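You operate a simulated robot arm through the tools that you are given. There is no shell and no other tool.

Carry out the task below with a simulated robot arm. There is one attempt and no reset: what you move stays moved.

## Task
Cure the green disc for 10 seconds and set the dial to 0.
Fine: press the button once, for one run; leave the disc in its seat and the cure box drawer open.
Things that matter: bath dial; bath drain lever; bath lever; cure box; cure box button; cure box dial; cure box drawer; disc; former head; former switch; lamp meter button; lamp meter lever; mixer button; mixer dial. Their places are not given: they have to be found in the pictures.

The check looks at the end state, three seconds after you hand in, the way a careful person would. Anything else that was tipped, shoved, dropped, spilled or broken makes it a failure.

## Robot
A 7-joint arm with a two-finger parallel gripper, fixed in place. Base frame: the origin is at the foot of the arm, x ahead of it, y to its left, z up. Readings come in m, rad, newtons and seconds.
With the tool pointing down near the work surface it reaches from about 0.12 to 0.66 m from the base axis. Its first joint turns from -1.152 to 1.152 rad. Payload 2.4 kg.
The tool frame sits at the grasp point between the pads (the TCP): z along the fingers, y along the line on which they close. The tips reach 0.03 m beyond it. The gripper opens to 0.094 m. The fingers are 0.028 m wide and 0.01 m thick; the gripper's body (0.05 by 0.096 m) begins 0.055 m behind the TCP.
Orientation is that of the tool frame in the base frame, as [roll, pitch, yaw] about the fixed x, y, z axes, in that order (R = Rz(yaw) Ry(pitch) Rx(roll)). With the fingers straight down and closing along the base's y, the tool's x points along the base's -x, its y along +y and its z along -z.

## Interface
- The arm moves only by the tool step_arm. Its argument "rows" is a list of rows, each an object (a shift or turn left out is 0, a gripper value left out holds the last) with "gripper": the finger opening in m, from 0 to 0.094; "delta_pos": the shift along the tool's x, y, z in units of 25 mm (1.0 is 25 mm), a list of three; "turn": the turn, a rotation vector about the tool's x, y, z in units of 8 degrees (1.0 is 8 degrees), a list of three. In form: [{"gripper": gripper, "delta_pos": [tx, ty, tz], "turn": [wx, wy, wz]}, ...]. A call has 1 to 20 rows; each row shifts and turns the commanded pose from where the row before left it, along the tool's axes as they then stand. A call with a number of a shift or a turn outside -1 to 1 is refused whole. A row lasts 0.2 s, in which the tool goes at most 0.05 m and 0.15 rad; a call with a longer step from one row to the next is refused whole, and so is a gripper value outside its range. Where a pose cannot be reached the arm comes as near as it can. A force on the tool above 40 N (or 10 N above the force at the start of the call, whichever is more), or a blocked arm, ends the call early, and 0.2 s more pass. The fingers move at their own pace (about 0.153 m/s each) and stop on an object; they squeeze with about 45 N. The grip force told is the motor's: it shows also when the fingers shut on nothing. Time passes only in rows, and 0.2 s behind the last, so rows that do not move let the fingers close. It gives the time, the measured TCP pose, the force on the tool (base axes), the opening and the grip force at its end, in the units of the frame above (readings bear some noise), with the torque about the TCP (base axes, N m) and any sound that the robot's microphone picked up.
- Cameras (640 x 400 px; columns grow to the right, rows downward): "scene" is fixed at [0.0506, 0.4958, 1.4329]; the picture's right is [-0.53, -0.85, 0.00], its down [-0.56, 0.35, -0.75] and it looks along [0.63, -0.40, -0.66] (base axes); focal length 214 px, centre (320, 200). "wrist" rides on the gripper at [0.076, 0.014, -0.102] in the tool frame; the picture's right is [-0.18, 0.98, 0.00], its down [-0.75, -0.14, -0.64] and it looks along [-0.63, -0.12, 0.77] (tool axes); focal length 243 px, centre (320, 200).
- capture(camera): a new picture of that camera. No time passes.
- pixel_to_xyz(camera, pixels): there is no depth. For up to 12 entries [column, row, z] of the newest picture of that camera ("zoom" is the newest enlarged one), the place [x, y] in the base frame at which the ray of that pixel passes the height z, good to about 0.003 m. No time passes.
- close_up(camera, box): a new picture of the part [left, top, right, bottom] of that camera's present view, enlarged. No time passes.
- hand_in(): hands the job in; it is judged then, once.

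Unless the task says otherwise, let go and move clear before handing in.

The tools are called after "Request:" as name(argument=value, ...) on one line, values as JSON. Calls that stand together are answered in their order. step_arm: Moves the arm, as the interface text tells. Its arguments: {"type":"object","properties":{"rows":{"type":"array"}},"required":["rows"]} The other tools are called the same way: capture (camera) takes a picture; pixel_to_xyz (camera, pixels) gives the place at which the rays of pixels pass given heights; close_up (camera, box) takes an enlarged picture of a part of a camera's view; hand_in () hands the job in.

At the start:

```text
clock: 0.0
ee_pos: [0.3313, 0.0722, 1.2718]
tool_rot: [-3.141, 0.001, 3.141]
contact_force: [-0.8, -0.7, 0.5]
moment: [0.02, 0.01, -0.01]
opening: 0.0941
grip_force: 0.1
```

scene: 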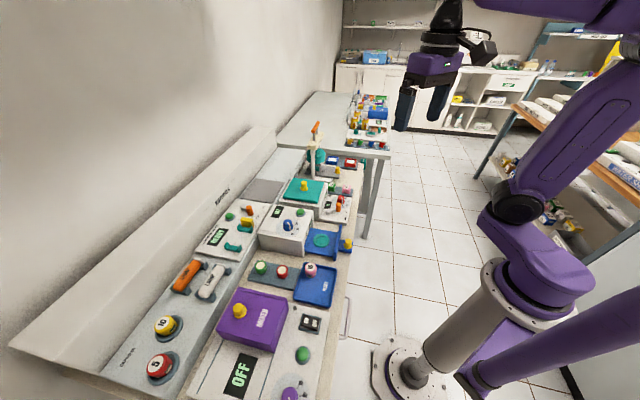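
wrist: 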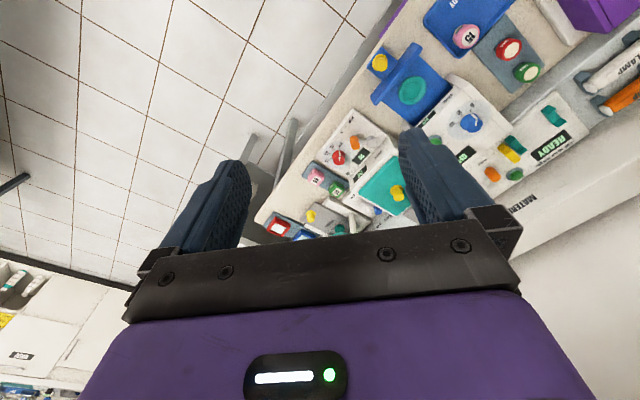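

The scene picture shows a bench of devices to the arm's left, around pixels (200-350, 130-400). I'll enlarge parts of it to identify the cure box.

Request:
close_up(camera="scene", box=[230, 180, 370, 267])

Request:
close_up(camera="scene", box=[190, 250, 370, 400])

Request:
close_up(camera="scene", box=[270, 115, 400, 225])

Request:
close_up(camera="scene", box=[100, 180, 280, 400])

Request:
close_up(camera="wrist", box=[250, 0, 640, 250])

```text
4.57 times, centred on (300, 224) of scene
```

zoom: 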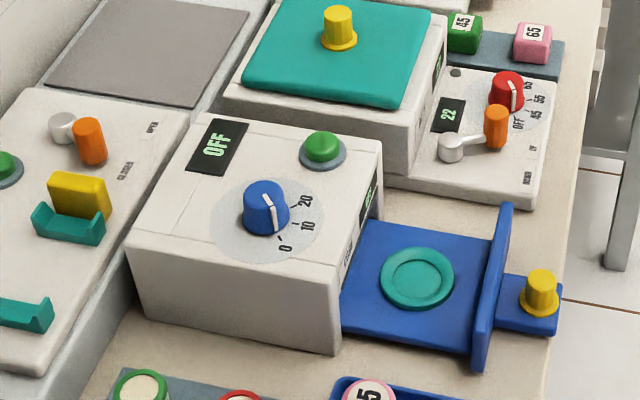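

```text
2.67 times, centred on (280, 325) of scene
```

zoom: 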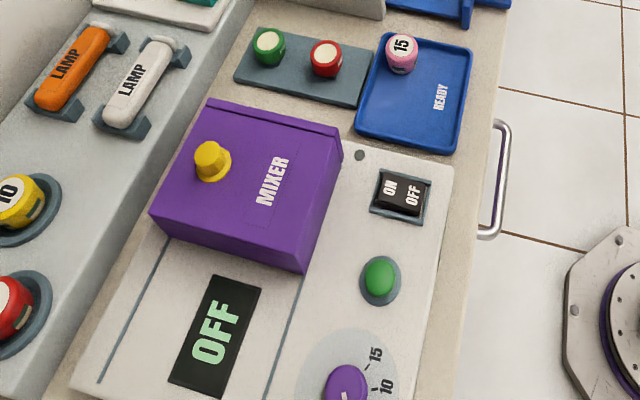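

```text
3.64 times, centred on (335, 170) of scene
```

zoom: 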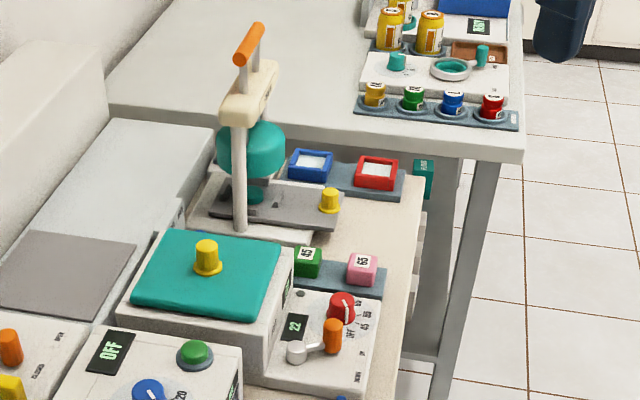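

```text
1.82 times, centred on (190, 290) of scene
```

zoom: 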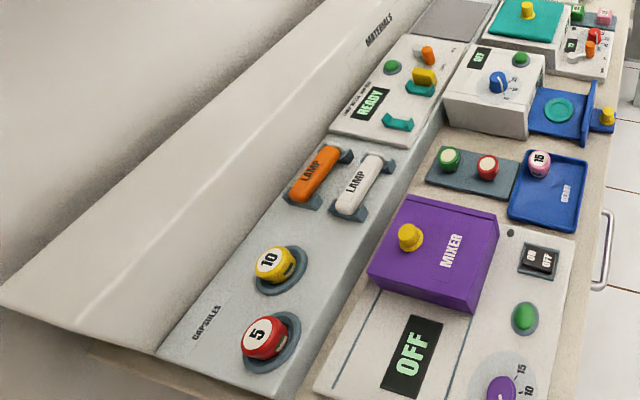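

```text
1.60 times, centred on (445, 125) of wrist
```

zoom: 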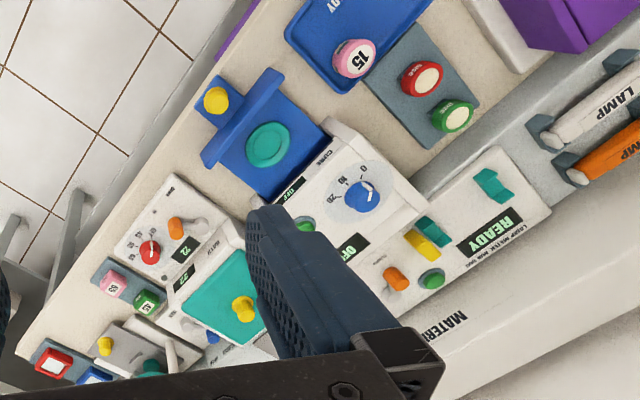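

The cure box is the white box with the blue dial at scene (290,222), with its drawer seat at (321,240). I'll triangulate heights by casting the same features from both cameras.

Request:
pixel_to_xyz(camera="scene", pixels=[[321, 240, 0.4], [321, 240, 0.6], [321, 240, 0.8], [348, 243, 0.4], [348, 243, 0.6], [348, 243, 0.8]])

Request:
pixel_to_xyz(camera="wrist", pixels=[[412, 90, 0.4], [412, 90, 0.6], [412, 90, 0.8], [380, 62, 0.4], [380, 62, 0.6], [380, 62, 0.8]])

Request:
close_up(camera="scene", box=[245, 250, 345, 312])

Request:
close_up(camera="wrist", box=[420, 0, 560, 90])

Request:
close_up(camera="wrist", box=[340, 30, 500, 130])

```text
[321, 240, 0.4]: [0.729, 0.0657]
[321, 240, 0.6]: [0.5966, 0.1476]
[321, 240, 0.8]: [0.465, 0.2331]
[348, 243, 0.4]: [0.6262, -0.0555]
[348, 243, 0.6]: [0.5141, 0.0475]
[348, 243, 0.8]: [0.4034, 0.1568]
```

```text
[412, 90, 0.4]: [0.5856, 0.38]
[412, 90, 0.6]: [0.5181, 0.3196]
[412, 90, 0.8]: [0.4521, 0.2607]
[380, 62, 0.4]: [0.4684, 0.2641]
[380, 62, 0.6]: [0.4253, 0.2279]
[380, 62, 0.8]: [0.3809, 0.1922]
```

```text
6.40 times, centred on (295, 281) of scene
```

zoom: 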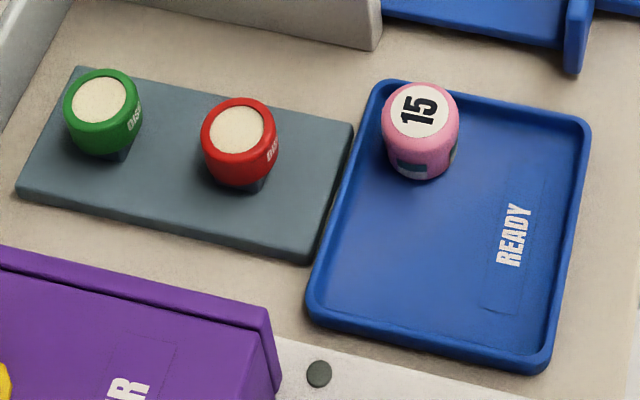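

```text
4.44 times, centred on (490, 45) of wrist
```

zoom: 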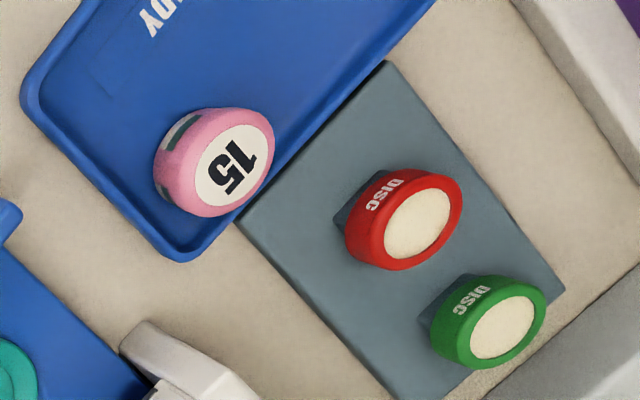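

```text
4.00 times, centred on (420, 80) of wrist
```

zoom: 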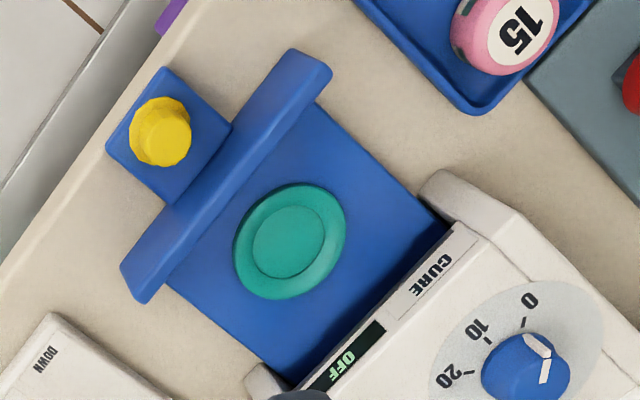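

The seat and the knob both triangulate to a bench at about z≈0.84. The green and red discs stand on the rack at scene (261,266) and (282,271), and the teal seat is empty. Next I'll triangulate the disc, dial, button and box corners.

Request:
pixel_to_xyz(camera="scene", pixels=[[260.6, 265.6, 0.84], [260.6, 265.6, 0.88], [260.6, 265.6, 0.92], [288, 225, 0.88], [288, 225, 0.92], [288, 225, 0.96], [300.5, 212.5, 0.88], [300.5, 212.5, 0.92], [300.5, 212.5, 0.96], [282, 270, 0.88], [310.5, 267.5, 0.88]])

Request:
pixel_to_xyz(camera="wrist", pixels=[[531, 73.9, 0.84], [531, 73.9, 0.88], [531, 73.9, 0.92], [471, 122, 0.88], [471, 122, 0.92], [471, 122, 0.96], [512, 51, 0.88], [471, 37, 0.88]])

```text
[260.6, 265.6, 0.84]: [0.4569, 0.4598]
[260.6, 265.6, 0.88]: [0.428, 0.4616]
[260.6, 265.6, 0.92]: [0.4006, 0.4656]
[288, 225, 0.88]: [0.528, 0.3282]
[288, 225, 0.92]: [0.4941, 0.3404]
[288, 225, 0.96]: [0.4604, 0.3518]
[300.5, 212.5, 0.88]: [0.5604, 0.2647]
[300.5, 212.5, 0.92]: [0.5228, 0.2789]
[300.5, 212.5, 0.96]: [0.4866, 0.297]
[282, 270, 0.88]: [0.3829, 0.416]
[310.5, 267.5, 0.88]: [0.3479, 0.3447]
```

```text
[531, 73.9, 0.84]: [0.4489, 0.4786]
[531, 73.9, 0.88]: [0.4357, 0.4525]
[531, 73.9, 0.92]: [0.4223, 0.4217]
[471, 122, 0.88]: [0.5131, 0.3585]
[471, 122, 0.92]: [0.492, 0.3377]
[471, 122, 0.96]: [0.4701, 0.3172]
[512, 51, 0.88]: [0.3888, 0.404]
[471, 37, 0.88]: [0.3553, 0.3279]
```

The disc top is near (0.436,0.461,0.87) and the dial near (0.494,0.339,0.92). I'll move in closer and turn the tool to line up with the drawer, about 40° yaw, for a better view.

Request:
step_arm(rows=[{"delta_pos": [0.155, 0.74, 0.75]}, {"delta_pos": [0.155, 0.74, 0.75]}, {"delta_pos": [0.155, 0.74, 0.75]}, {"delta_pos": [0.155, 0.74, 0.75]}, {"delta_pos": [0.155, 0.74, 0.75]}, {"delta_pos": [0.155, 0.74, 0.75]}, {"delta_pos": [0.155, 0.74, 0.75]}, {"delta_pos": [0.155, 0.74, 0.75]}, {"turn": [0, 0, -1]}, {"turn": [0, 0, -1]}, {"turn": [0, 0, -1]}, {"turn": [0, 0, -1]}, {"turn": [0, 0, -1]}, {}])

Request:
capture(camera="wrist")

Request:
capture(camera="scene")

```text
clock: 3.0
ee_pos: [0.3003, 0.22, 1.1226]
tool_rot: [-3.14, 0.001, -2.442]
contact_force: [0.0, 0.5, -0.1]
moment: [0.03, 0.0, 0.0]
opening: 0.0941
grip_force: 0.0
```

```text
taken
```

wrist: 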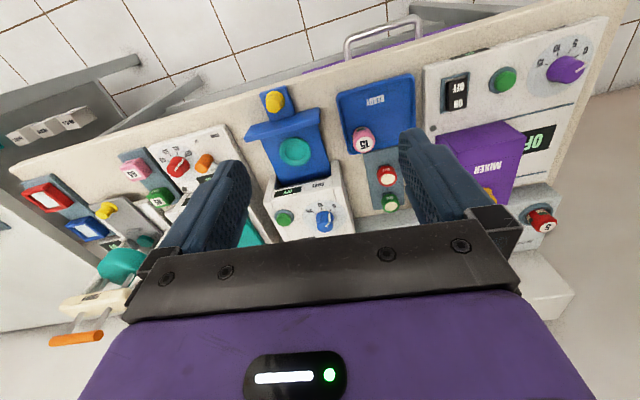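

```text
taken
```

scene: 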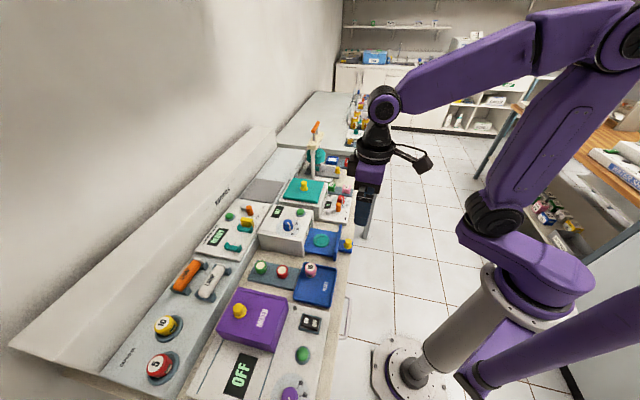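

The wrist view is upside down, with near things at the top. It now shows the drawer at (293,150), the discs at (388,175)/(390,202) and the dial at (323,218). I'll take enlarged views.

Request:
close_up(camera="wrist", box=[240, 80, 420, 240])

Request:
close_up(camera="wrist", box=[260, 165, 356, 225])

Request:
pixel_to_xyz(camera="wrist", pixels=[[293, 150, 0.84], [293, 150, 0.86], [274, 101, 0.86], [274, 101, 0.88], [391, 202, 0.86], [391, 202, 0.88], [387, 175, 0.88], [363, 140, 0.86]])

```text
2.50 times, centred on (330, 160) of wrist
```

zoom: 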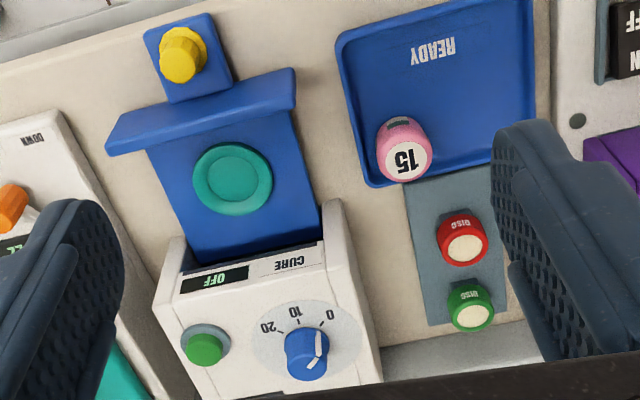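

```text
6.67 times, centred on (308, 195) of wrist
```

zoom: 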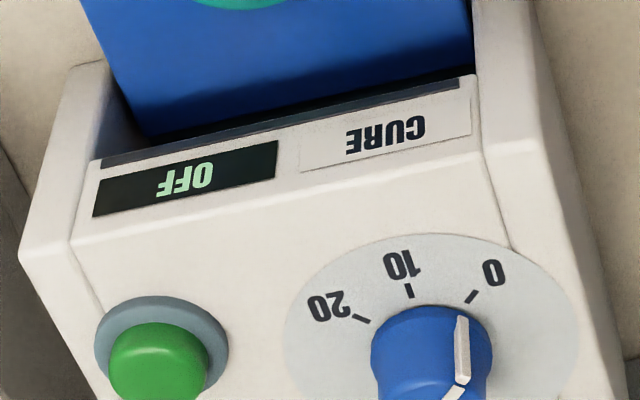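

```text
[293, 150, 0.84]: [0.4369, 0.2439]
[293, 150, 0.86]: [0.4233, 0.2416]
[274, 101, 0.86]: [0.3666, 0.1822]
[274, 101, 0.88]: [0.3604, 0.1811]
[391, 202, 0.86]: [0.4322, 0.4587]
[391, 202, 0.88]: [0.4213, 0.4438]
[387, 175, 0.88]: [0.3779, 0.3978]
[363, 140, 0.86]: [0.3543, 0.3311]
```

The pointer sits near 0 and the scale runs 0→10→20 counter-clockwise as seen from above. I'll move forward and a little lower for a clean view of the dial and disc.

Request:
step_arm(rows=[{"delta_pos": [-0.9, 0.4, 0.3]}, {"delta_pos": [-0.9, 0.4, 0.3]}, {"delta_pos": [-0.9, 0.4, 0.3]}, {"delta_pos": [-0.9, 0.4, 0.3]}, {}])

Request:
capture(camera="wrist")

Request:
close_up(camera="wrist", box=[240, 80, 368, 160])

Request:
close_up(camera="wrist", box=[320, 60, 448, 140])

```text
clock: 4.2
ee_pos: [0.3444, 0.3097, 1.0925]
tool_rot: [-3.141, -0.001, -2.442]
contact_force: [-0.1, 0.1, 0.8]
moment: [0.02, 0.01, -0.03]
opening: 0.0939
grip_force: 0.0
```

```text
taken
```

wrist: 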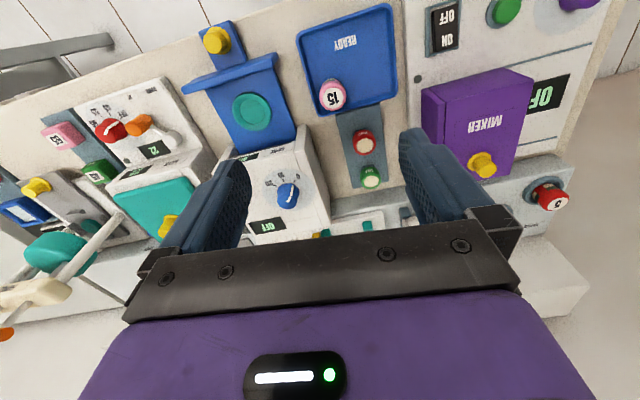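

```text
5.00 times, centred on (304, 120) of wrist
```

zoom: 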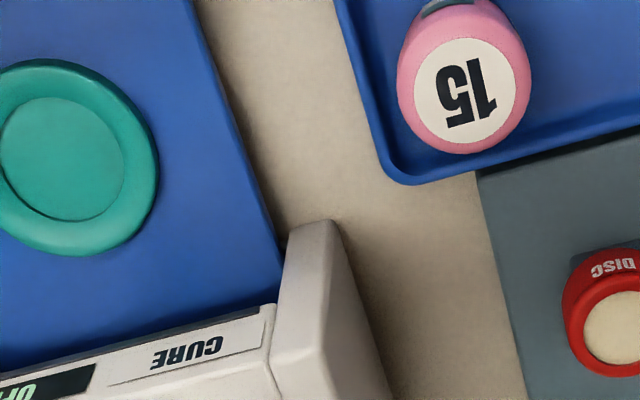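

```text
5.00 times, centred on (384, 100) of wrist
```

zoom: 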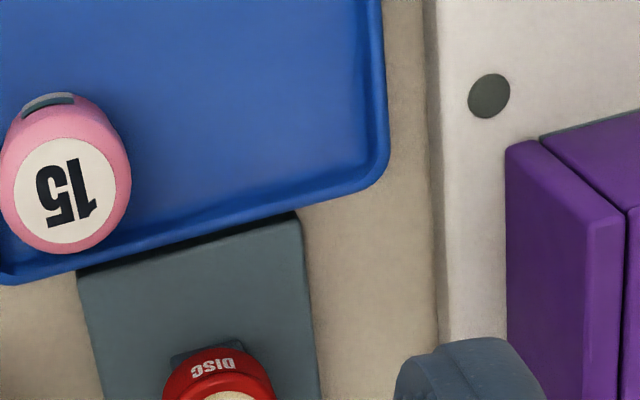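

Request:
close_up(camera="wrist", box=[232, 150, 352, 235])

Request:
close_up(camera="wrist", box=[325, 120, 421, 200])

Request:
pixel_to_xyz(camera="wrist", pixels=[[251, 111, 0.84], [251, 111, 0.86], [216, 40, 0.86], [216, 40, 0.88], [371, 178, 0.86], [371, 178, 0.88], [363, 143, 0.86], [363, 143, 0.88], [289, 200, 0.9], [289, 200, 0.92], [289, 200, 0.94]])

```text
4.71 times, centred on (292, 192) of wrist
```

zoom: 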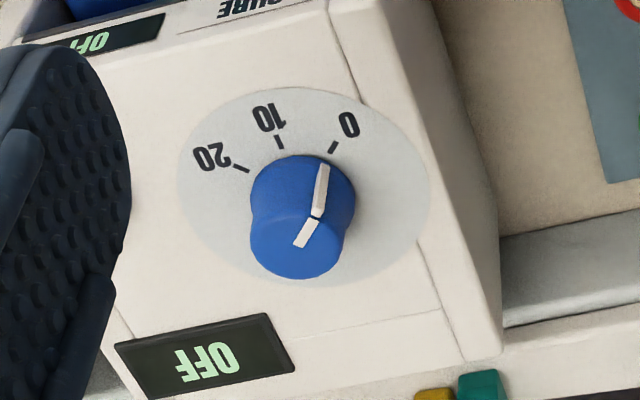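

```text
5.00 times, centred on (373, 160) of wrist
```

zoom: 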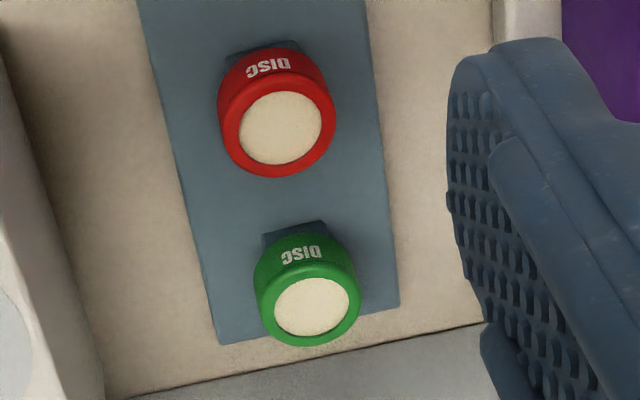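

```text
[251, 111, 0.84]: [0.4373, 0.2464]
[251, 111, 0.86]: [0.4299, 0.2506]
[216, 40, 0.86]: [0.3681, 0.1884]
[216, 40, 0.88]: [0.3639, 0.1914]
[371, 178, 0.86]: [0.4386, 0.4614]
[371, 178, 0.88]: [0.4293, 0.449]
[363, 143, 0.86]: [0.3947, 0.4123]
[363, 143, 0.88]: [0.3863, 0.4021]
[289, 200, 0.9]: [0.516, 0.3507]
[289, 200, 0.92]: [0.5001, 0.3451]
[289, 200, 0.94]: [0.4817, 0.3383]
```

The side line on the knob points at the 0 tick, so the dial is at 0 now. I'll use box, tray and drawer edges to fix the bench orientation.

Request:
close_up(camera="wrist", box=[170, 10, 330, 110])

Request:
pixel_to_xyz(camera="wrist", pixels=[[184, 89, 0.86], [276, 57, 0.86], [296, 33, 0.83], [389, 4, 0.83], [336, 114, 0.83], [387, 186, 0.83], [368, 186, 0.83], [339, 115, 0.83], [379, 104, 0.83], [405, 177, 0.83]])

```text
4.00 times, centred on (250, 60) of wrist
```

zoom: 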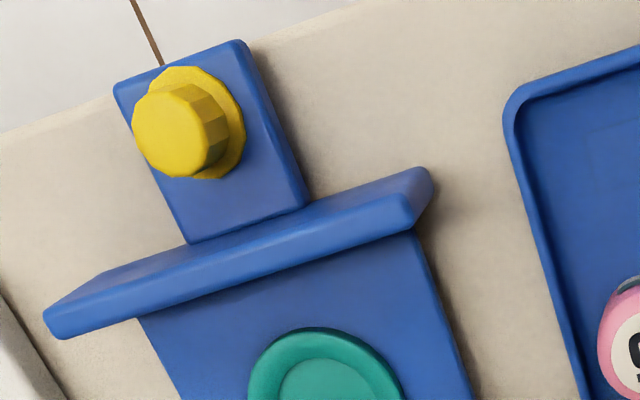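

```text
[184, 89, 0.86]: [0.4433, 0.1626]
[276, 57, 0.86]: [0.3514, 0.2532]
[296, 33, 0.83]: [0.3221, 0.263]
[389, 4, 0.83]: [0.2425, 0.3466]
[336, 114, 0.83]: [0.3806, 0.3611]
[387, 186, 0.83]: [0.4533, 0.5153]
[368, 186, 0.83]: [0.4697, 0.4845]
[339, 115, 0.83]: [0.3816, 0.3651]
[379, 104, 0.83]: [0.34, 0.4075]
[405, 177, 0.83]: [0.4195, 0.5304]
```

The drawer plate, tray and rack edges all lie at about 45°, so I'll add 5° of yaw. I'll also triangulate the yellow knob from scene (348.4,241) and the box-top features.

Request:
pixel_to_xyz(camera="scene", pixels=[[348.4, 241, 0.84], [348.4, 241, 0.86], [348.4, 241, 0.88], [321.5, 240.8, 0.83], [321.5, 240.8, 0.85], [261.5, 266, 0.86], [288, 223.5, 0.92]])

Request:
step_arm(rows=[{"turn": [0, 0, -0.62], "delta_pos": [0.8, 0, 0]}, {}])

Request:
capture(camera="wrist")

Request:
close_up(camera="wrist", box=[200, 20, 360, 120])

Request:
close_up(camera="wrist", box=[240, 130, 400, 240])

```text
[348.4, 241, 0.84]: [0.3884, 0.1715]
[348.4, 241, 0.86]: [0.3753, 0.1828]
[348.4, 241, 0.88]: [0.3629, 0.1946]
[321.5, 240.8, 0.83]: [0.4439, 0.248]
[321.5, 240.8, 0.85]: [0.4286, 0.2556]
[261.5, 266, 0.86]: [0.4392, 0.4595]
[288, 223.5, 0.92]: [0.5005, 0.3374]
```

```text
clock: 4.8
ee_pos: [0.3284, 0.2977, 1.0907]
tool_rot: [3.14, 0.001, -2.355]
contact_force: [-0.7, -0.2, 0.0]
moment: [-0.01, 0.01, 0.0]
opening: 0.0942
grip_force: 0.0
```

```text
taken
```

wrist: 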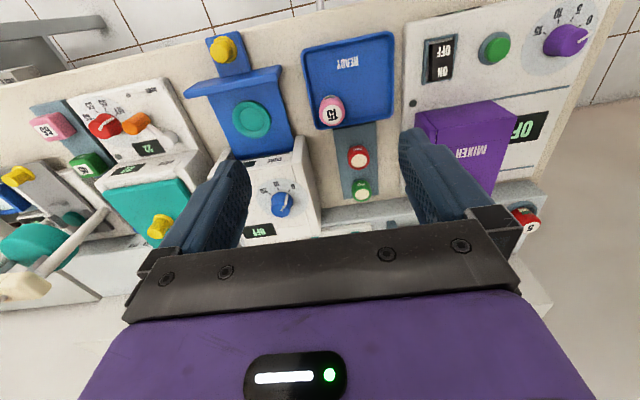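

```text
4.00 times, centred on (280, 70) of wrist
```

zoom: 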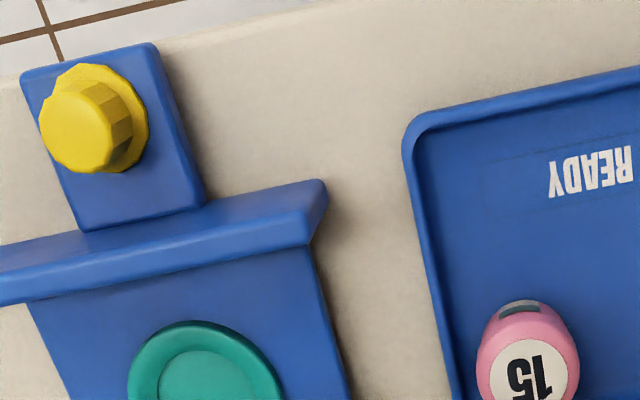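

```text
3.64 times, centred on (320, 185) of wrist
```

zoom: 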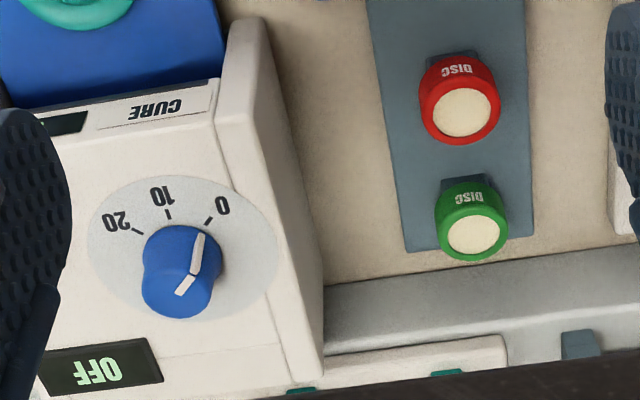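

The tool is now at 45° yaw. I'll re-triangulate the drawer knob (219,51), disc top (362,195), dial top (281,208) and seat (251,116) from this pose.

Request:
pixel_to_xyz(camera="wrist", pixels=[[218, 51, 0.86], [218, 51, 0.88], [362.3, 195, 0.84], [362.3, 195, 0.86], [362.3, 195, 0.88], [281, 208.5, 0.9], [281, 208.5, 0.92], [281, 208.5, 0.94], [251, 118, 0.83], [251, 118, 0.85]])

```text
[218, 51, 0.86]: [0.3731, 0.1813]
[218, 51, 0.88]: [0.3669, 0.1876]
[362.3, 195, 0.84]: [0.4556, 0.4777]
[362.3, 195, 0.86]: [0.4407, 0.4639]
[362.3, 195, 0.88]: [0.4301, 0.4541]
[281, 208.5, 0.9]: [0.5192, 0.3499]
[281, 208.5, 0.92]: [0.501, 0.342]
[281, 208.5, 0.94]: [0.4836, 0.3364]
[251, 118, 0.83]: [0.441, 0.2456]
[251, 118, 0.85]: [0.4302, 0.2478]
```

The disc top is at (0.441,0.462,0.861), about 34 mm across. I'll go above it at z≈1.0 with the gripper opened to 0.06.

Request:
step_arm(rows=[{"gripper": 0.062, "delta_pos": [-0.87, 0.162, 0.4]}, {"delta_pos": [-0.87, 0.162, 0.4]}, {"delta_pos": [-0.87, 0.162, 0.4]}, {"delta_pos": [-0.87, 0.162, 0.4]}, {"delta_pos": [-0.87, 0.162, 0.4]}, {"delta_pos": [-0.87, 0.162, 0.4]}, {"delta_pos": [-0.87, 0.162, 0.4]}, {"delta_pos": [-0.87, 0.162, 0.4]}, {"delta_pos": [-0.87, 0.162, 0.4]}, {}])

Request:
capture(camera="wrist")

Request:
capture(camera="scene")

Request:
close_up(camera="scene", box=[220, 190, 340, 290])

```text
clock: 7.0
ee_pos: [0.4431, 0.4611, 1.0031]
tool_rot: [-3.14, 0.0, -2.356]
contact_force: [-0.9, 0.2, -0.9]
moment: [-0.03, 0.05, 0.01]
opening: 0.062
grip_force: 0.2
```

```text
taken
```

wrist: 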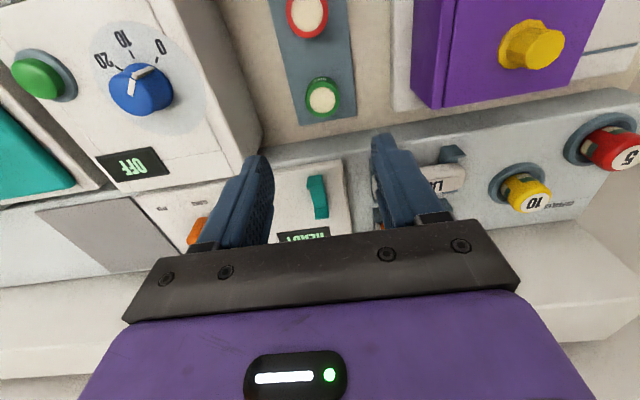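

```text
taken
```

scene: 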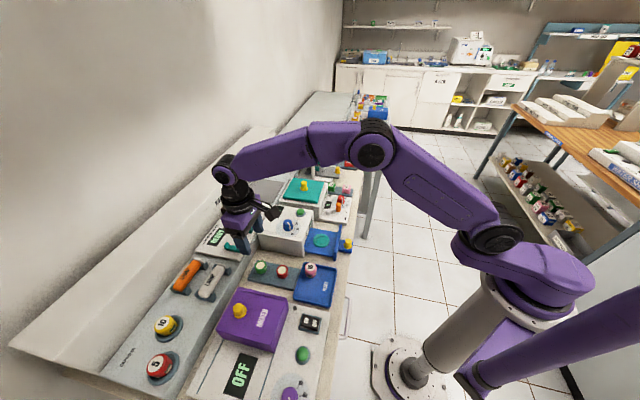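

```text
4.00 times, centred on (280, 240) of scene
```

zoom: 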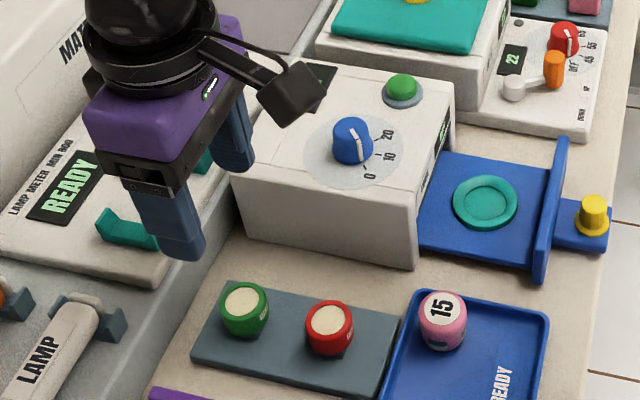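

The wrist picture now shows the disc at (323,98), the dial at (140,88) and the button at (38,76) from close above. I'll cast these again.

Request:
close_up(camera="wrist", box=[260, 40, 420, 140])

Request:
pixel_to_xyz(camera="wrist", pixels=[[323, 98, 0.85], [323, 98, 0.86], [323, 98, 0.87], [305, 79, 0.83], [345, 115, 0.83], [143, 87, 0.92], [143, 87, 0.93], [143, 87, 0.91], [36, 79, 0.92], [36, 79, 0.9], [308, 14, 0.86]])

Request:
close_up(camera="wrist", box=[0, 0, 240, 150])

```text
4.00 times, centred on (340, 90) of wrist
```

zoom: 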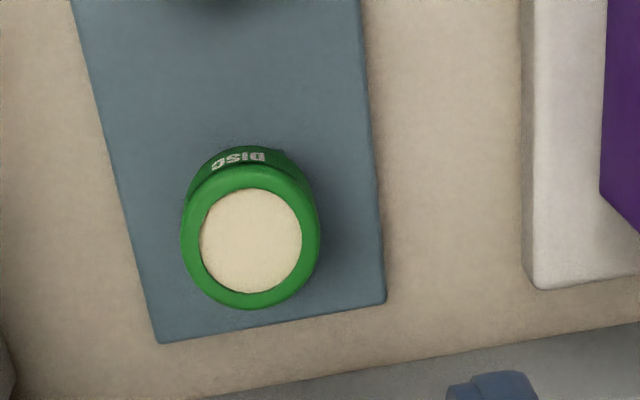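

```text
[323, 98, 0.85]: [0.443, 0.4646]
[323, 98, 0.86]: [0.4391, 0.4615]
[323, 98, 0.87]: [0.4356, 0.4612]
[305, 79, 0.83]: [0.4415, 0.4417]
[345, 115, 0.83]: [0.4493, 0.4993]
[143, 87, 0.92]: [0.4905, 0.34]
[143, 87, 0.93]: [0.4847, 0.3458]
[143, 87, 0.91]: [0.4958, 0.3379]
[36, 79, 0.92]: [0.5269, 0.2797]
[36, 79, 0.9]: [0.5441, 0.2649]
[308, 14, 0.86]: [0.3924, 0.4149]
```

```text
2.67 times, centred on (120, 75) of wrist
```

zoom: 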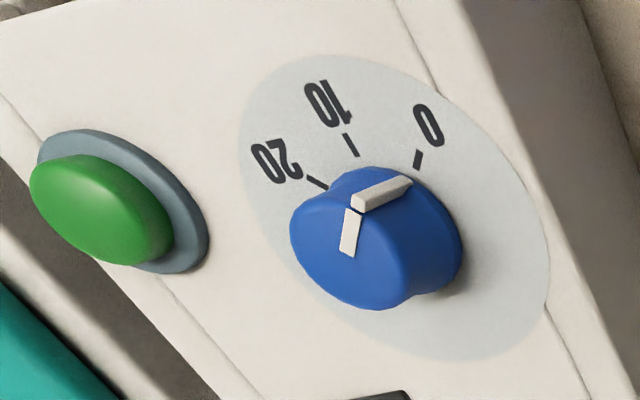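

The disc centre (320,100) is within 2 mm of the point below the TCP. I'll descend to z≈0.868 and close.

Request:
step_arm(rows=[{"delta_pos": [0, 0, 0.77]}, {"delta_pos": [0, 0, 0.77]}, {"delta_pos": [0, 0, 0.77]}, {"delta_pos": [0, 0, 0.77]}, {"delta_pos": [0, 0, 0.77]}, {"delta_pos": [0, 0, 0.77]}, {"delta_pos": [0, 0, 0.77]}, {}])

Request:
capture(camera="wrist")

Request:
close_up(camera="scene", box=[220, 220, 320, 290])

```text
clock: 8.8
ee_pos: [0.4418, 0.4604, 0.8681]
tool_rot: [-3.14, 0.001, -2.357]
contact_force: [-0.3, 0.5, 0.0]
moment: [0.01, -0.01, 0.0]
opening: 0.0622
grip_force: 0.0
```

```text
taken
```

wrist: 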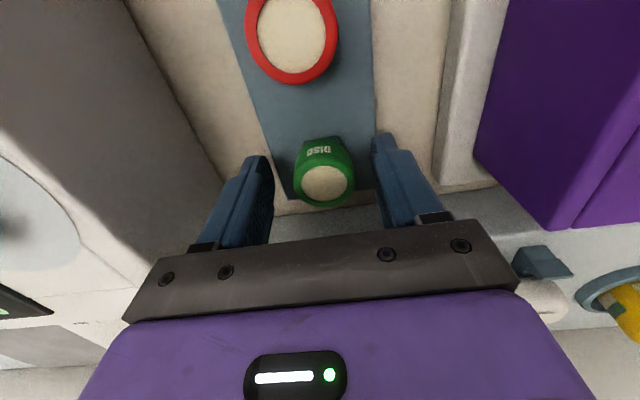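

```text
5.71 times, centred on (270, 255) of scene
```

zoom: 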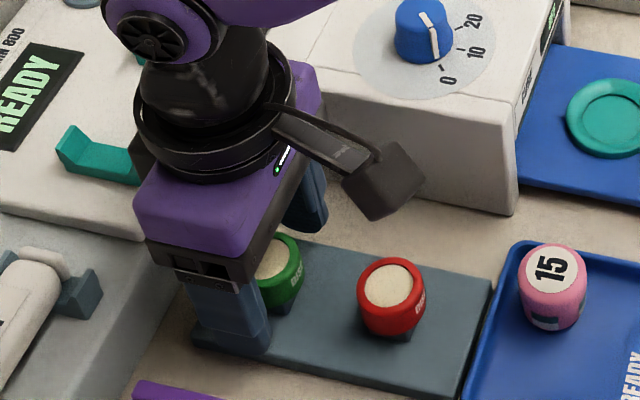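

The green disc is centred between the fingers at (325,170). I'll close on it.

Request:
step_arm(rows=[{"gripper": 0.03}, {"gripper": 0.02}, {"gripper": 0.02}, {"gripper": 0.02}])

Request:
capture(camera="wrist")

```text
clock: 9.8
ee_pos: [0.4429, 0.4593, 0.8679]
tool_rot: [3.141, 0.001, -2.357]
contact_force: [-0.4, -0.1, 0.5]
moment: [-0.02, -0.03, 0.02]
opening: 0.0316
grip_force: 44.8
```

```text
taken
```

wrist: 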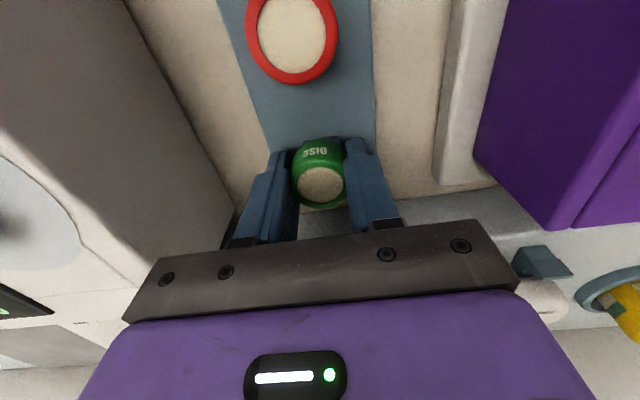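

Gripped with an opening of 0.0316 m. I'll lift to z≈1.0 and check it.

Request:
step_arm(rows=[{"delta_pos": [0, 0, -0.5]}, {"delta_pos": [0, 0, -0.8]}, {"delta_pos": [0, 0, -0.8]}, {"delta_pos": [0, 0, -0.8]}, {"delta_pos": [0, 0, -0.8]}, {"delta_pos": [0, 0, -0.8]}, {"delta_pos": [0, 0, -0.8]}, {}])

Request:
capture(camera="wrist")

Request:
close_up(camera="scene", box=[210, 190, 330, 290])

Request:
close_up(camera="wrist", box=[260, 120, 388, 200])

```text
clock: 11.6
ee_pos: [0.4419, 0.4605, 1.0003]
tool_rot: [-3.14, 0.0, -2.356]
contact_force: [-0.5, 0.9, 0.5]
moment: [0.0, 0.0, 0.0]
opening: 0.0317
grip_force: 45.1
```

```text
taken
```

wrist: 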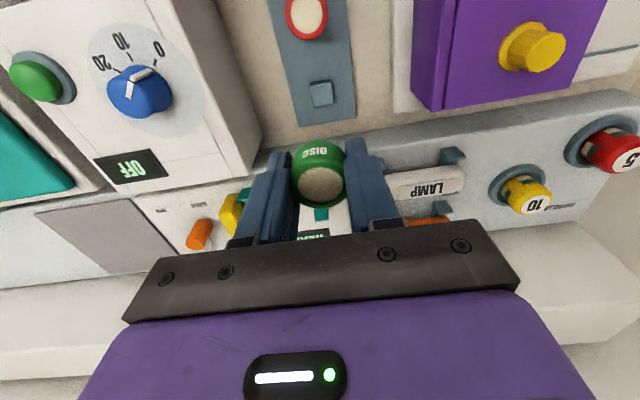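

```text
4.00 times, centred on (270, 240) of scene
```

zoom: 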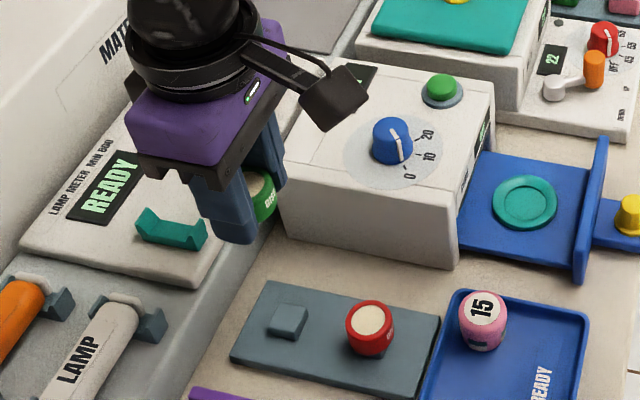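

```text
5.00 times, centred on (324, 160) of wrist
```

zoom: 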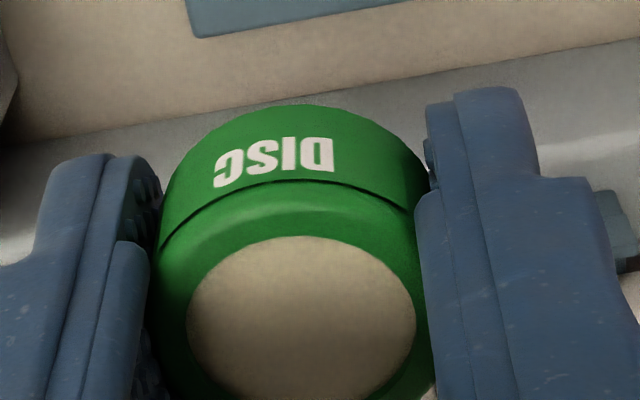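

The disc is lifted, and its bare stand block is visible at scene close-up (288,320). I'll cast the held disc's centre, then move over the seat.

Request:
pixel_to_xyz(camera="wrist", pixels=[[320.4, 184, 0.993], [320.4, 184, 0.988]])

Request:
step_arm(rows=[{"delta_pos": [0.6, -0.6, 0]}, {"delta_pos": [0.68, -0.68, 0]}, {"delta_pos": [0.68, -0.68, 0]}, {"delta_pos": [0.68, -0.68, 0]}, {"delta_pos": [0.68, -0.68, 0]}, {"delta_pos": [0.68, -0.68, 0]}, {"delta_pos": [0.68, -0.68, 0]}, {"delta_pos": [0.68, -0.68, 0]}, {"delta_pos": [0.68, -0.68, 0]}, {}])

Request:
capture(camera="wrist")

Request:
close_up(camera="wrist", box=[240, 50, 400, 150])

Request:
close_up(camera="scene", box=[260, 180, 370, 260])

```text
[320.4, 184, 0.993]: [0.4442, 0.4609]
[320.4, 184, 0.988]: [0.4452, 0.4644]
```

```text
clock: 13.8
ee_pos: [0.442, 0.2467, 1.0007]
tool_rot: [-3.141, -0.001, -2.358]
contact_force: [0.6, 0.0, -0.1]
moment: [0.01, 0.01, -0.03]
opening: 0.0316
grip_force: 44.4
```

```text
taken
```

wrist: 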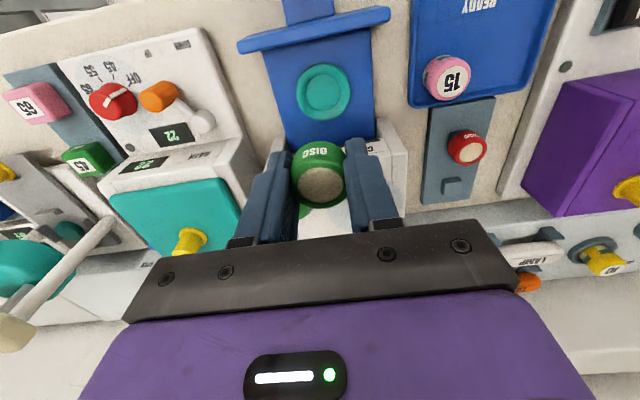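

```text
4.00 times, centred on (320, 100) of wrist
```

zoom: 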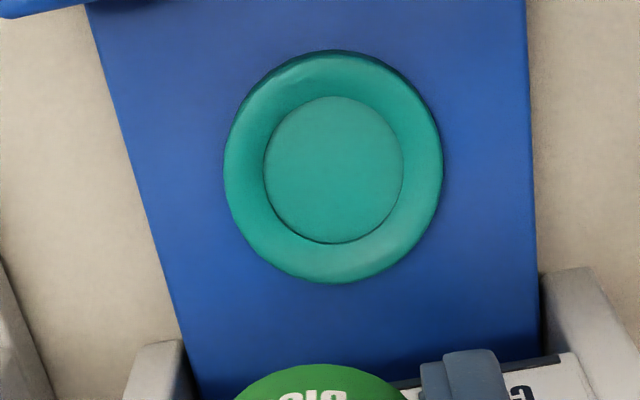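

```text
5.00 times, centred on (315, 220) of scene
```

zoom: 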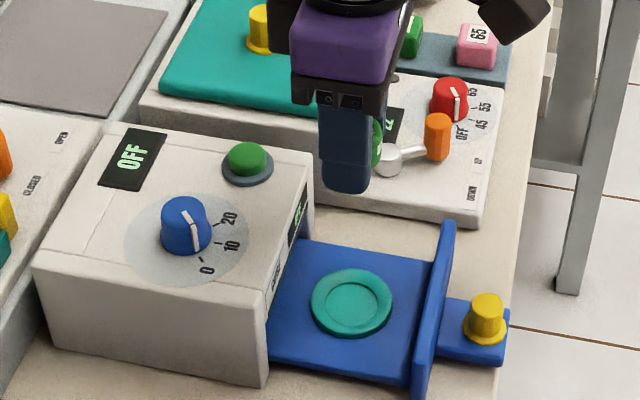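

The seat's recess centre is at wrist (323.3,92.5) and scene (321.2,240.6). I'll cast both to fix its position.

Request:
pixel_to_xyz(camera="wrist", pixels=[[323.3, 92.5, 0.82], [323.3, 92.5, 0.83], [323.3, 92.5, 0.84], [320.4, 184, 0.993], [335, 139, 0.83], [314, 150, 0.86]])

Request:
pixel_to_xyz(camera="scene", pixels=[[321.2, 240.6, 0.82], [321.2, 240.6, 0.83], [321.2, 240.6, 0.84]])

```text
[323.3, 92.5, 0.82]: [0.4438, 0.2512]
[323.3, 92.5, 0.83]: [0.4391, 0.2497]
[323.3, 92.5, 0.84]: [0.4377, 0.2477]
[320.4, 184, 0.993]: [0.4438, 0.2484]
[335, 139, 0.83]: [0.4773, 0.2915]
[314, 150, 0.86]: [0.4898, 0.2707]
```

```text
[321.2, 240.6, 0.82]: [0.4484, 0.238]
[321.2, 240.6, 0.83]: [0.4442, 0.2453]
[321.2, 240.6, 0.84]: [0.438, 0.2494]
```

The seat centre is about (0.440,0.248) and the held disc sits roughly 2 mm ahead of the TCP. I'll make a small lateral correction, descend to z≈0.872, then take fine steps.

Request:
step_arm(rows=[{"delta_pos": [0.06, 0.07, 0.5]}, {"delta_pos": [0, 0, 0.8]}, {"delta_pos": [0, 0, 0.8]}, {"delta_pos": [0, 0, 0.8]}, {"delta_pos": [0, 0, 0.8]}, {"delta_pos": [0, 0, 0.8]}, {"delta_pos": [0, 0, 0.65]}, {}])

Request:
capture(camera="wrist")

Request:
close_up(camera="wrist", box=[240, 120, 400, 220])

Request:
close_up(camera="scene", box=[280, 190, 370, 260])

```text
clock: 15.6
ee_pos: [0.4406, 0.2472, 0.8715]
tool_rot: [3.141, 0.005, -2.357]
contact_force: [-0.7, 1.7, 18.4]
moment: [-0.02, 0.32, -0.04]
opening: 0.0319
grip_force: 45.4
```

```text
taken
```

wrist: 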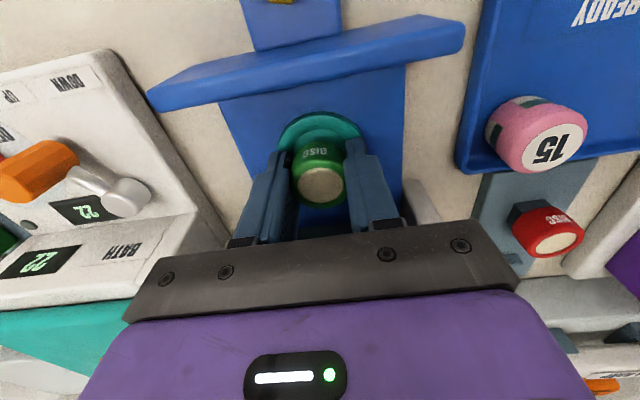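

```text
4.00 times, centred on (320, 170) of wrist
```

zoom: 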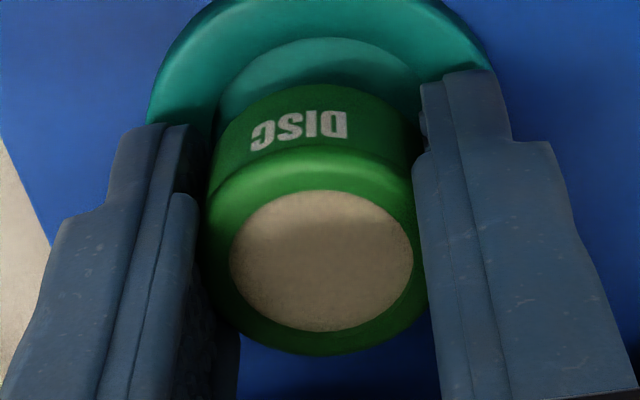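

```text
5.71 times, centred on (325, 225) of scene
```

zoom: 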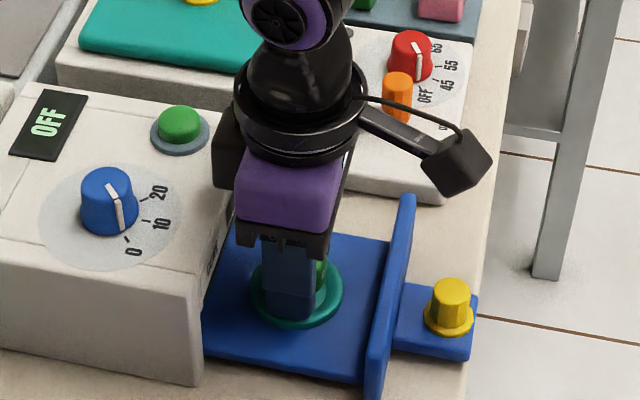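

Force is 18 N at z=0.8715: the finger tips are touching the ring of the seat. I'll cast points on the recess edge and ring from this close view to check centring before release.

Request:
pixel_to_xyz(camera="wrist", pixels=[[295, 144, 0.836], [346, 141, 0.836], [320.5, 129.5, 0.836], [307, 132, 0.836], [335, 131, 0.836], [278, 147, 0.836], [362, 135, 0.836], [320, 111, 0.836], [321, 185, 0.865], [297, 110, 0.836]])

Request:
close_up(camera="wrist", box=[264, 100, 376, 170])

```text
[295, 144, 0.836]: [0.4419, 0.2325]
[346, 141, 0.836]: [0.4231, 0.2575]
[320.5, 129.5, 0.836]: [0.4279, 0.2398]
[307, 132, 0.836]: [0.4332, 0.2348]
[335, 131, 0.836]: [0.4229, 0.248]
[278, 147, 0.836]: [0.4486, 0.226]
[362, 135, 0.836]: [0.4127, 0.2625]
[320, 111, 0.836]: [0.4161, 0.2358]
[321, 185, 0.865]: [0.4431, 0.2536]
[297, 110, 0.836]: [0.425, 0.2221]
```

```text
5.71 times, centred on (320, 135) of wrist
```

zoom: 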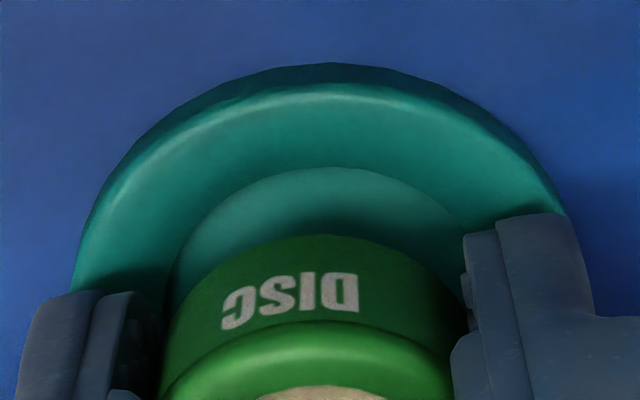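

I'll compare the disc's bottom-rim apex (320.9,141.2) with the recess edge at plausible heights.

Request:
pixel_to_xyz(camera="wrist", pixels=[[320.9, 141.2, 0.84], [320.9, 141.2, 0.845], [320.9, 141.2, 0.85], [321.8, 129.4, 0.84], [321.8, 129.4, 0.835], [321.8, 129.4, 0.83], [293.3, 165, 0.845], [344, 159, 0.845], [294.5, 150, 0.835], [345, 141, 0.835]])

```text
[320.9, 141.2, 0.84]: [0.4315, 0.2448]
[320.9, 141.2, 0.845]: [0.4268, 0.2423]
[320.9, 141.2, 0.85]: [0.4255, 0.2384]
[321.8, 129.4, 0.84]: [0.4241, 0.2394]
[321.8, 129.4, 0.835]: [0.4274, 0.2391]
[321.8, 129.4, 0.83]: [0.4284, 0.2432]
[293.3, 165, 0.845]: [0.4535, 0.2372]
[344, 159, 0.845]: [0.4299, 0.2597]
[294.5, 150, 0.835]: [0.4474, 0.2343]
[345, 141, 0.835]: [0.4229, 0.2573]
```

Disc and recess agree along the drawer, but the disc is about 2 mm short sideways. I'll lift 2 mm, shift +2 mm in tool y, lower 1 mm and re-read the force.

Request:
step_arm(rows=[{"delta_pos": [0, 0, -0.08]}, {"delta_pos": [0, 0.08, 0]}, {"delta_pos": [0, 0, 0.05]}, {}])

Request:
close_up(camera="wrist", box=[264, 100, 376, 170])

```text
clock: 16.6
ee_pos: [0.4384, 0.2485, 0.8721]
tool_rot: [-3.14, 0.001, -2.358]
contact_force: [-0.5, 0.7, 1.3]
moment: [0.01, 0.0, 0.0]
opening: 0.0315
grip_force: 44.5
```

```text
5.71 times, centred on (320, 135) of wrist
```

zoom: 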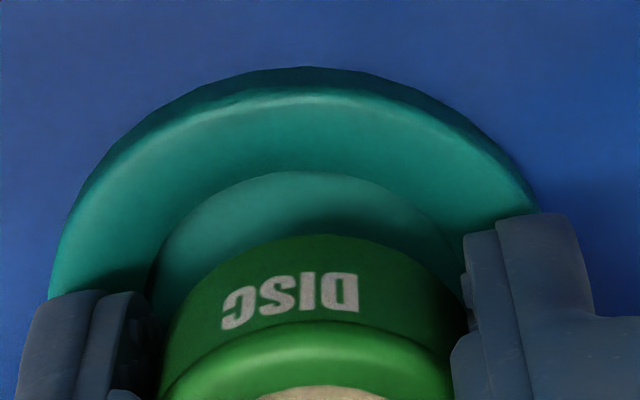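

Force is near zero now and the disc looks centred in the recess. I'll open the fingers and see how it drops.

Request:
step_arm(rows=[{"gripper": 0.034}, {"gripper": 0.04}, {"gripper": 0.05}, {}])

Request:
close_up(camera="wrist", box=[256, 100, 384, 220])

```text
clock: 17.6
ee_pos: [0.4368, 0.2484, 0.8713]
tool_rot: [-3.141, 0.001, -2.356]
contact_force: [0.4, 0.4, -0.7]
moment: [0.03, -0.02, -0.01]
opening: 0.0499
grip_force: 0.0
```

```text
3.33 times, centred on (320, 160) of wrist
```

zoom: 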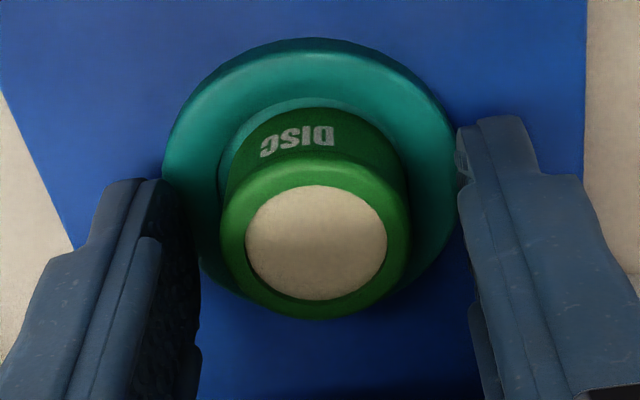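

The disc sits upright in the ring. I'll lift clear and check that it is seated.

Request:
step_arm(rows=[{"delta_pos": [0, 0, -0.5]}, {"delta_pos": [0, 0, -0.8]}, {"delta_pos": [0, 0, -0.8]}, {"delta_pos": [0, 0, -0.8]}, {"delta_pos": [0, 0, -0.8]}, {"delta_pos": [0, 0, -0.8]}, {"delta_pos": [0, 0, -0.8]}, {}])

Request:
capture(camera="wrist")

Request:
close_up(camera="wrist", box=[256, 50, 384, 130])

Request:
close_up(camera="scene", box=[290, 210, 370, 260])

```text
clock: 19.4
ee_pos: [0.4379, 0.2467, 1.0077]
tool_rot: [3.142, -0.001, -2.355]
contact_force: [0.1, 0.3, -0.1]
moment: [-0.03, -0.02, 0.04]
opening: 0.0503
grip_force: 0.2
```

```text
taken
```

wrist: 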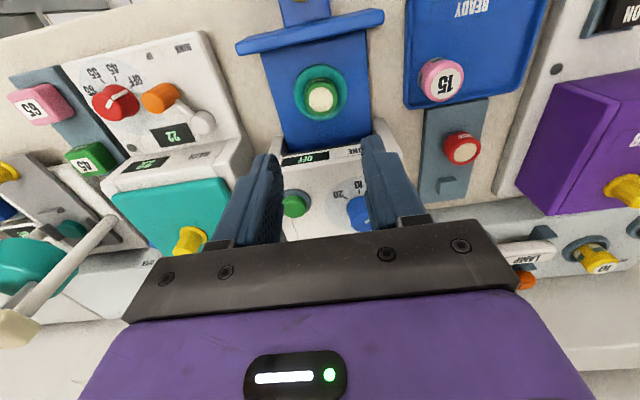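

```text
5.00 times, centred on (320, 90) of wrist
```

zoom: 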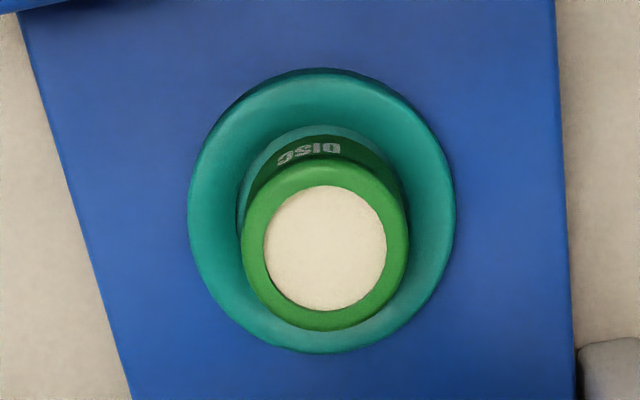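

```text
8.00 times, centred on (330, 235) of scene
```

zoom: 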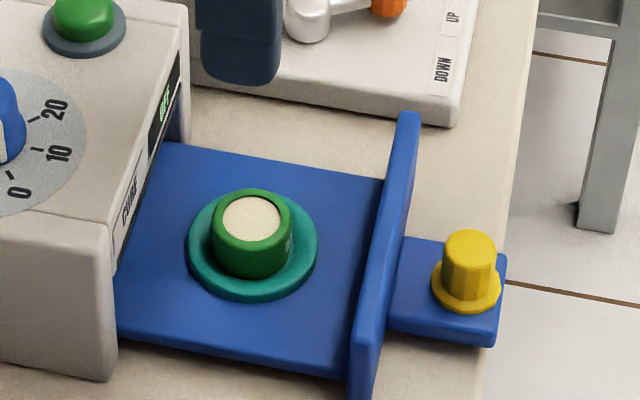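

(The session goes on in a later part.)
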